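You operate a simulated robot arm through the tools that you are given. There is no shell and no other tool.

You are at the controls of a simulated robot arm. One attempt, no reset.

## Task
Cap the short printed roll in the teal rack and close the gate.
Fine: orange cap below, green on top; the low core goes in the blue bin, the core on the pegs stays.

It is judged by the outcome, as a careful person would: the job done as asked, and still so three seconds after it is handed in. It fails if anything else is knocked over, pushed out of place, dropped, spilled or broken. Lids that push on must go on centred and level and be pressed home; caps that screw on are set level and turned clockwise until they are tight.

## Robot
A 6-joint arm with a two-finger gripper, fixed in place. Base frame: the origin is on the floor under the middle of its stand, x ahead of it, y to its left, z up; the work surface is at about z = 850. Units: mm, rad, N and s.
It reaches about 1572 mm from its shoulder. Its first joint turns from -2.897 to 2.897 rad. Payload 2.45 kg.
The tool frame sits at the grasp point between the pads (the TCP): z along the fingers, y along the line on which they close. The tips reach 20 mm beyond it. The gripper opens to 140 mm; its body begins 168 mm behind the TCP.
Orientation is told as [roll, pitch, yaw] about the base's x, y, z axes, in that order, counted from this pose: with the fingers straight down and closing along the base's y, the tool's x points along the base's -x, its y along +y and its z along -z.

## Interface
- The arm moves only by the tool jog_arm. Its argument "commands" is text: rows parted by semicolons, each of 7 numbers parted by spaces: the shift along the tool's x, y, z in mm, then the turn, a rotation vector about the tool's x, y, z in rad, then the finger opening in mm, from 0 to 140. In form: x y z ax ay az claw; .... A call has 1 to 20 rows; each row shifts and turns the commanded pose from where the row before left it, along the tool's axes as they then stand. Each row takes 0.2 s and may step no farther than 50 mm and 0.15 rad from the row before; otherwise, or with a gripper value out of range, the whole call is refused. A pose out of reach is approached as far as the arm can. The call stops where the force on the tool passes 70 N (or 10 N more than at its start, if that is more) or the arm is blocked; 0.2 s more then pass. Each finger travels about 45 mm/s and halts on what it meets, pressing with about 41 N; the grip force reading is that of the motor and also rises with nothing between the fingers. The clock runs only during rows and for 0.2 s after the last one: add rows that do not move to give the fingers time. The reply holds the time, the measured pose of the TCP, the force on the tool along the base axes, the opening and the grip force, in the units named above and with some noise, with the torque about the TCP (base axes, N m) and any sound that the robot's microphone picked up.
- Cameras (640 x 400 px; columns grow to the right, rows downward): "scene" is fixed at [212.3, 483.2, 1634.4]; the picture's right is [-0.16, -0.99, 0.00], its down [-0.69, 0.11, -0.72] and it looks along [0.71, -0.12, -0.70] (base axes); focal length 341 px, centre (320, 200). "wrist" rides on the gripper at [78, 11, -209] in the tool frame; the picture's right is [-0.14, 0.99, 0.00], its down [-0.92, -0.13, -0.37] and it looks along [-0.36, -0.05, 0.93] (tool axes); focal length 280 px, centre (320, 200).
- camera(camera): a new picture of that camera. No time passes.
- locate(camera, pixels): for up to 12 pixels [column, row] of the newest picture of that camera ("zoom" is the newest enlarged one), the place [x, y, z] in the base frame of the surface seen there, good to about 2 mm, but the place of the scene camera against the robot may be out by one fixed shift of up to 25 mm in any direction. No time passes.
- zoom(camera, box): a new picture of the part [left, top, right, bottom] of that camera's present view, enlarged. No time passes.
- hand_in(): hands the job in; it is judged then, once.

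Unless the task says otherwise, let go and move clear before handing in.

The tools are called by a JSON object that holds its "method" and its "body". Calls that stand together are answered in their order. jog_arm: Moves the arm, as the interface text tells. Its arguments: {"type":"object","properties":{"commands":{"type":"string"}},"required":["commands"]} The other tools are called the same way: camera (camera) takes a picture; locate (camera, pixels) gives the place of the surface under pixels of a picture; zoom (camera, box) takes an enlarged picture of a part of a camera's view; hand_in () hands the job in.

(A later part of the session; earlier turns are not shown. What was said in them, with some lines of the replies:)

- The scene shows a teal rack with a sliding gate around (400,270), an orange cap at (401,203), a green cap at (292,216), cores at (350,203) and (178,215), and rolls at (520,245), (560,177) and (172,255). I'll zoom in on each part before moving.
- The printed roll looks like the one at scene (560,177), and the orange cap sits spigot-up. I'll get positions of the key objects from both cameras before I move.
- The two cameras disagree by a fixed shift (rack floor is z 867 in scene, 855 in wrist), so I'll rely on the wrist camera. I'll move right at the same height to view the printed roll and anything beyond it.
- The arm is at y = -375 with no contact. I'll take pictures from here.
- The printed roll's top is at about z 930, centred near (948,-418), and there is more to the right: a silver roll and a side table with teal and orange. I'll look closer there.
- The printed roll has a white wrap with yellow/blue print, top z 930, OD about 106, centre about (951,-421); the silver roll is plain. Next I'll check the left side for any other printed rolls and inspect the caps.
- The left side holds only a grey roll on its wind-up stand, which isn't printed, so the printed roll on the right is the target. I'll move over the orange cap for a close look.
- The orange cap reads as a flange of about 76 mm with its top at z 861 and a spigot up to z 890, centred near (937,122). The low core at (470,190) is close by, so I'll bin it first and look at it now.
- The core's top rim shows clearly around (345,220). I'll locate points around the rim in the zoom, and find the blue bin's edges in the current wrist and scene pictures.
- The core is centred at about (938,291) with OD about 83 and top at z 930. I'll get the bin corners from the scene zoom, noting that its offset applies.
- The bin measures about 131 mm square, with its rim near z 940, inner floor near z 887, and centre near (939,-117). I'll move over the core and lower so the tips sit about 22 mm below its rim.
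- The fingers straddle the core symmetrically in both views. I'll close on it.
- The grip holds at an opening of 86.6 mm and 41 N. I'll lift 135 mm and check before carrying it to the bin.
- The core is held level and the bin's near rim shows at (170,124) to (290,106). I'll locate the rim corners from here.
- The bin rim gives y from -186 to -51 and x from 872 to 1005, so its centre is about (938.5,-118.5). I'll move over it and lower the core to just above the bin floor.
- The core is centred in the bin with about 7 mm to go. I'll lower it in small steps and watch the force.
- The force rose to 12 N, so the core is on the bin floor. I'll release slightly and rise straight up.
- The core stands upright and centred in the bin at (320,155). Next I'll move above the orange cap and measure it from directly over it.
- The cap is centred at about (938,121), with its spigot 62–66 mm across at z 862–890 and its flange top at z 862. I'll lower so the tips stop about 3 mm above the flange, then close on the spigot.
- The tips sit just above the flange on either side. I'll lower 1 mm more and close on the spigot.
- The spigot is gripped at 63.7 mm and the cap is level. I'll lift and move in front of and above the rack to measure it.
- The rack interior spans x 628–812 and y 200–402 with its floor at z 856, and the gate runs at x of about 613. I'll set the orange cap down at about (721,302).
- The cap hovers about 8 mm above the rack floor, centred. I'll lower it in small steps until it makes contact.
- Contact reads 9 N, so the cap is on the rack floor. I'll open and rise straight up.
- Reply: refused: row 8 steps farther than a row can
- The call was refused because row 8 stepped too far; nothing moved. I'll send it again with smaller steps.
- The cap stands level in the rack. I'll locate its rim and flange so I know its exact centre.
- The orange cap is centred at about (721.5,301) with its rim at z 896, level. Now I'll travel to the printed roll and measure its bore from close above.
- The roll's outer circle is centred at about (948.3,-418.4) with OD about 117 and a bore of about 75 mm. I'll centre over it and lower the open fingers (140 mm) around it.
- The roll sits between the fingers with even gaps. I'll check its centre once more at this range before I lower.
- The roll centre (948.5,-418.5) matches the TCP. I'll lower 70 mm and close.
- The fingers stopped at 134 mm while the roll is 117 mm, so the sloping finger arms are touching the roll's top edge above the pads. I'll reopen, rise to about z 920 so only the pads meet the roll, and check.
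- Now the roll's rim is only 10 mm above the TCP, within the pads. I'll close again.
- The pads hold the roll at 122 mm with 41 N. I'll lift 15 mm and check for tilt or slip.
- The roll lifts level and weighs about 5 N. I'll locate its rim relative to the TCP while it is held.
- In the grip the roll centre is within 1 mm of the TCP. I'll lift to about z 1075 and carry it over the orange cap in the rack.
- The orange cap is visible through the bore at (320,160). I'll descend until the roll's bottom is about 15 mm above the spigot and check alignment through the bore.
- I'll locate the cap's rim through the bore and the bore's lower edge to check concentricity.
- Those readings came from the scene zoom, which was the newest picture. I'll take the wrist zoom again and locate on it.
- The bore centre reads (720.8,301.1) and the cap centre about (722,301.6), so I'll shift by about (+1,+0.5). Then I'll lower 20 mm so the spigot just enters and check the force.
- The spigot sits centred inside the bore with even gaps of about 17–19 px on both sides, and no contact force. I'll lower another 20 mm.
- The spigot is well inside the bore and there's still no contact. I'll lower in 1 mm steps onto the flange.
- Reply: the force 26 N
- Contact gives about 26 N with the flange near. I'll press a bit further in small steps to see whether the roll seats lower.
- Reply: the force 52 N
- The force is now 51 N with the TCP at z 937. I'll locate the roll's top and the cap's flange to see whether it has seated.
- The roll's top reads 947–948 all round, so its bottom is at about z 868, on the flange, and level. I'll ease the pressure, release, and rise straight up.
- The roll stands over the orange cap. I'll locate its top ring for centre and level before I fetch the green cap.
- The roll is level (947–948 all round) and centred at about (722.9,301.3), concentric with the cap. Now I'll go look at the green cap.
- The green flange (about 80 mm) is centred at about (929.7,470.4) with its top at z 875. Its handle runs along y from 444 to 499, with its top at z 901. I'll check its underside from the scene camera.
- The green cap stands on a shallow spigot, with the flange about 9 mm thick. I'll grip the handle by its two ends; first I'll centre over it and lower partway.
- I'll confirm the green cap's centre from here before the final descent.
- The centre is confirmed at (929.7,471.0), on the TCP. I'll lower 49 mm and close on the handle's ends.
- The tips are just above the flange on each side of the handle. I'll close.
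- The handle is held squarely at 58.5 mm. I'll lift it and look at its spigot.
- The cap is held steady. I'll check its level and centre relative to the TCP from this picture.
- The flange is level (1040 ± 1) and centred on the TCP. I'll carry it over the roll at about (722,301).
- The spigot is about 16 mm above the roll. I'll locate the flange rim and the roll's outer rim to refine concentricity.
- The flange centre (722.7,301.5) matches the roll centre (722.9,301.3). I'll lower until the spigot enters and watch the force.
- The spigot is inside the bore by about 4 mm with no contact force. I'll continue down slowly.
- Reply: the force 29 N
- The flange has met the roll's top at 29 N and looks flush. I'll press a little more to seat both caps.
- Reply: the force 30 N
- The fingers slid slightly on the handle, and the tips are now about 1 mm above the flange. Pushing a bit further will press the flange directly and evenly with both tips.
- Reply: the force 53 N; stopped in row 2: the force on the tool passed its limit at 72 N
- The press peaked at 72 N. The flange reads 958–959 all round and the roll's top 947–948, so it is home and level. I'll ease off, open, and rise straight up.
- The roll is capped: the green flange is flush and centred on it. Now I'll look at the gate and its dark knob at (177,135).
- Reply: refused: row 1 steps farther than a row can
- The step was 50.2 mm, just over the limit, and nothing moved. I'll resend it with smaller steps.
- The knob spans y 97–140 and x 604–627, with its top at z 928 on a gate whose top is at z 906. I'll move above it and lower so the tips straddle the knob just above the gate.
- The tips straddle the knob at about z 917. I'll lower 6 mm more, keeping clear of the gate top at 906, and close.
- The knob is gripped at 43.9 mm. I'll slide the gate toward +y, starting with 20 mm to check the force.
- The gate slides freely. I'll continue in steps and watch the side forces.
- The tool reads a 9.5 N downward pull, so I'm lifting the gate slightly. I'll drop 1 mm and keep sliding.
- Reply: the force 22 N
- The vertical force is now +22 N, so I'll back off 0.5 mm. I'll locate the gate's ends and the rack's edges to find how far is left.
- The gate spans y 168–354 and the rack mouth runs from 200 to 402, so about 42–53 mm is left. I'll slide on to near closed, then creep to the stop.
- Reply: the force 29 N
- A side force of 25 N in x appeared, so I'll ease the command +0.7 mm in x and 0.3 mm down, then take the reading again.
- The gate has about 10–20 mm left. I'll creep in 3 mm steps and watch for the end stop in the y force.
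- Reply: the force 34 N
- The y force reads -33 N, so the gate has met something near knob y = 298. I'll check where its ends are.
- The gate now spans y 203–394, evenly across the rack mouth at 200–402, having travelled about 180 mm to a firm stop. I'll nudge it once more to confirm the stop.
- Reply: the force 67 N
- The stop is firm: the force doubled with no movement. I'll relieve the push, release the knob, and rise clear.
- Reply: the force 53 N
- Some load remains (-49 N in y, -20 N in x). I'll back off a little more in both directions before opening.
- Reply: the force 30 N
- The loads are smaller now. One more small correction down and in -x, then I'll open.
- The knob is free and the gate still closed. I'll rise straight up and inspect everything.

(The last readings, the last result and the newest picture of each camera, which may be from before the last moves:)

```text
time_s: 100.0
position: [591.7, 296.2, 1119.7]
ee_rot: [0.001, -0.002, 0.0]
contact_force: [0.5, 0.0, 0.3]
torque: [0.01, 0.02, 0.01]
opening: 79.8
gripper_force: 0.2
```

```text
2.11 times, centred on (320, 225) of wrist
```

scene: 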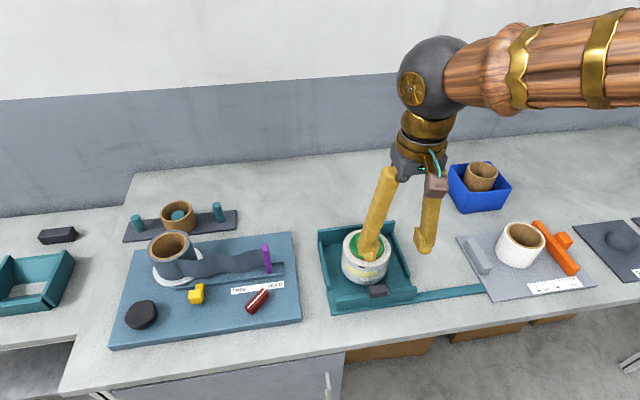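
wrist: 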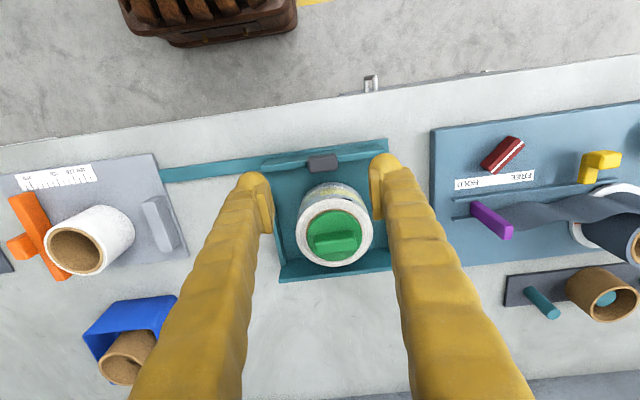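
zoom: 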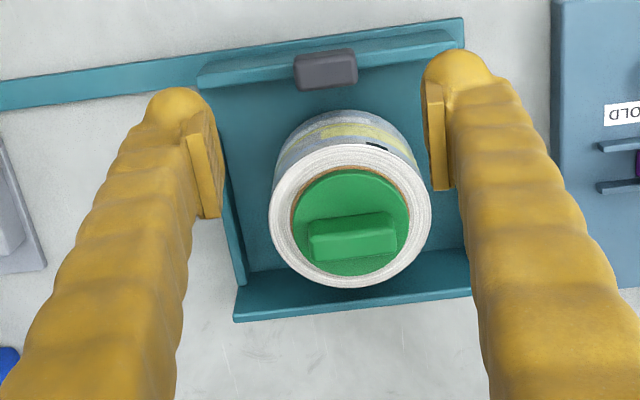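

The gate is closed across the front and nothing else has moved. I'll retreat to the start pose so the scene camera can check how the caps are seated.

{"method": "jog_arm", "body": {"commands": "0 0 -40 0 0 0 100;0 0 -30 0 0 0 100;-30 -29.5 0 0 0 0 100;-30 -29.5 0 0 0 0 100;-30 -29.5 0 0 0 0 100;-30 -29.5 0 0 0 0 100;-30 -29.5 0 0 0 0 100;-30 -29.5 0 0 0 0 100;0 0 0 0 0 0 100"}}

{"method": "camera", "body": {"camera": "wrist"}}

{"method": "camera", "body": {"camera": "scene"}}

{"method": "zoom", "body": {"camera": "scene", "box": [325, 215, 415, 305]}}

```text
time_s: 102.0
position: [770.5, 120.1, 1190.7]
ee_rot: [0.002, -0.001, -0.002]
contact_force: [0.9, 0.2, 0.4]
torque: [-0.02, 0.02, 0.01]
opening: 99.9
gripper_force: 0.1
```

```text
taken
```

wrist: 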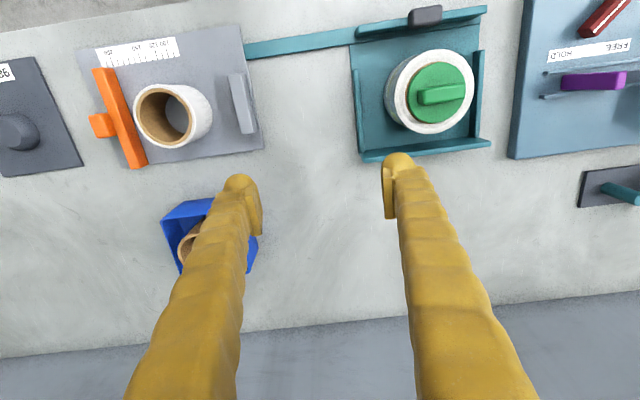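

```text
taken
```

scene: 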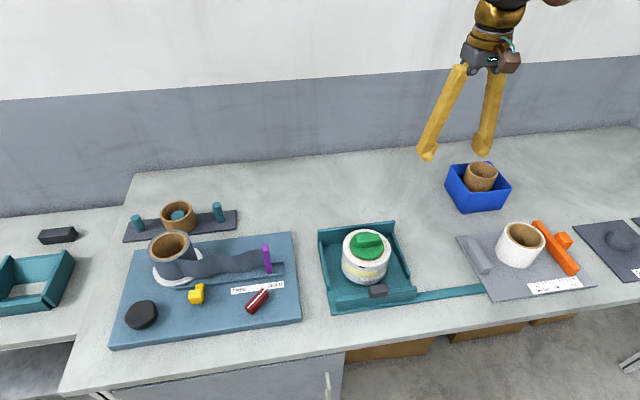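

```text
4.44 times, centred on (370, 260) of scene
```

zoom: 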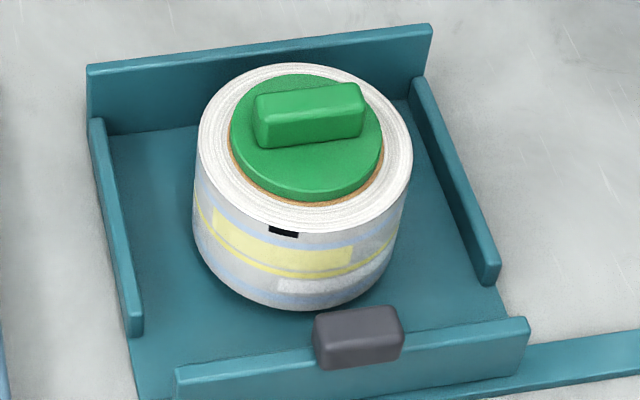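

{"method": "zoom", "body": {"camera": "scene", "box": [350, 228, 390, 262]}}

{"method": "locate", "body": {"camera": "zoom", "pixels": [[320, 200], [320, 290], [320, 305], [320, 320], [320, 335], [320, 350], [150, 230], [500, 230], [320, 60], [130, 300], [540, 280], [320, 370]]}}

{"method": "zoom", "body": {"camera": "wrist", "box": [340, 0, 500, 170]}}

{"method": "locate", "body": {"camera": "zoom", "pixels": [[300, 200], [340, 180], [350, 320], [250, 230], [420, 220], [205, 250], [465, 200], [340, 130], [340, 350], [300, 50], [150, 90], [530, 40]]}}

```text
11.76 times, centred on (370, 245) of scene
```

zoom: 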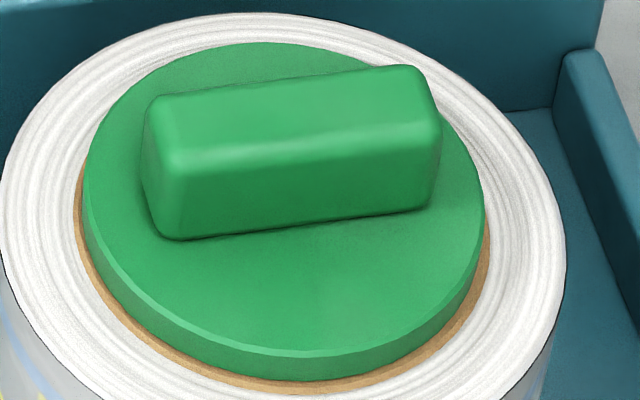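

```text
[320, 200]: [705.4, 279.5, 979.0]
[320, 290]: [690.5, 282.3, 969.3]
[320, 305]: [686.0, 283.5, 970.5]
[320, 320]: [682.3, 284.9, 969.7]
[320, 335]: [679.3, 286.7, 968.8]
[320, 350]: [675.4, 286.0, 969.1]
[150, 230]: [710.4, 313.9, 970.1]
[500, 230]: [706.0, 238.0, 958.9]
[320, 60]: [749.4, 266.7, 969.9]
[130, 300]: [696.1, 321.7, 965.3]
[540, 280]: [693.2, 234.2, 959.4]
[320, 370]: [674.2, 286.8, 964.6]
```

```text
2.35 times, centred on (420, 85) of wrist
```

zoom: 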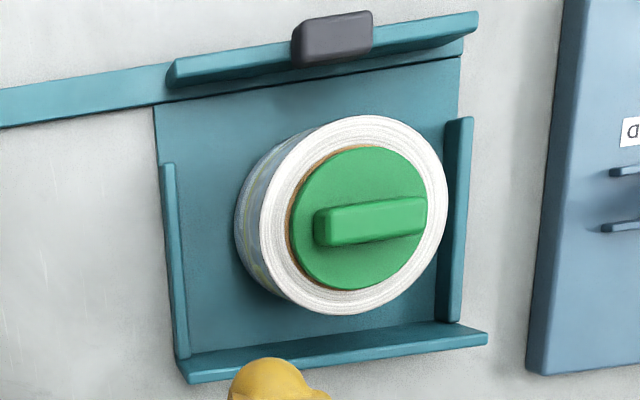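

```text
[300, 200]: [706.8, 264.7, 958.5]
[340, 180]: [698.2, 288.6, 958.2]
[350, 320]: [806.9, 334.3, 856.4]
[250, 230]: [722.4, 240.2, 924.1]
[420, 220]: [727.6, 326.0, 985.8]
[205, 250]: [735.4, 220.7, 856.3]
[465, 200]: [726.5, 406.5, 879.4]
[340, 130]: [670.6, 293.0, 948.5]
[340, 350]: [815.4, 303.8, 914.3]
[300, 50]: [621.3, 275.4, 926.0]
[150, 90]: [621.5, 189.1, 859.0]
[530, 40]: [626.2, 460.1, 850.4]
```

The green flange sits flush and level on the core ring, with even brown margins around (280,380). The roll is level in the rack, the gate is against its stop across the front, the low core is in the bin, and the peg core is untouched. The arm is clear, so I'm handing in.

{"method": "hand_in", "body": {}}

```text
The job is handed in.
```

The job is done and handed in, and the last pictures showed everything in place.

- **Roll:** The short printed roll stands in the teal rack with the orange cap underneath and the green cap on top. I pressed both home with about 70 N. The roll and the green cap's flange read level to within about 1 mm, and the roll's height shows it sitting on the orange cap's flange.
- **Gate:** I slid the gate closed until it met a firm stop. It covers y 203–394 of the rack mouth (200–402), leaving a gap of a few millimetres at each end.
- **Cores:** The low core stands upright in the blue bin. The core on the pegs was not touched.

Nothing was knocked over or dropped, and nothing else in the pictures had moved. The arm was empty and back at its start position before I handed in.

The orange cap's spigot is about 64 mm wide and the roll's bore about 75 mm, so it sits in the core with clearance rather than gripping it. I couldn't see that joint directly once the roll was on.
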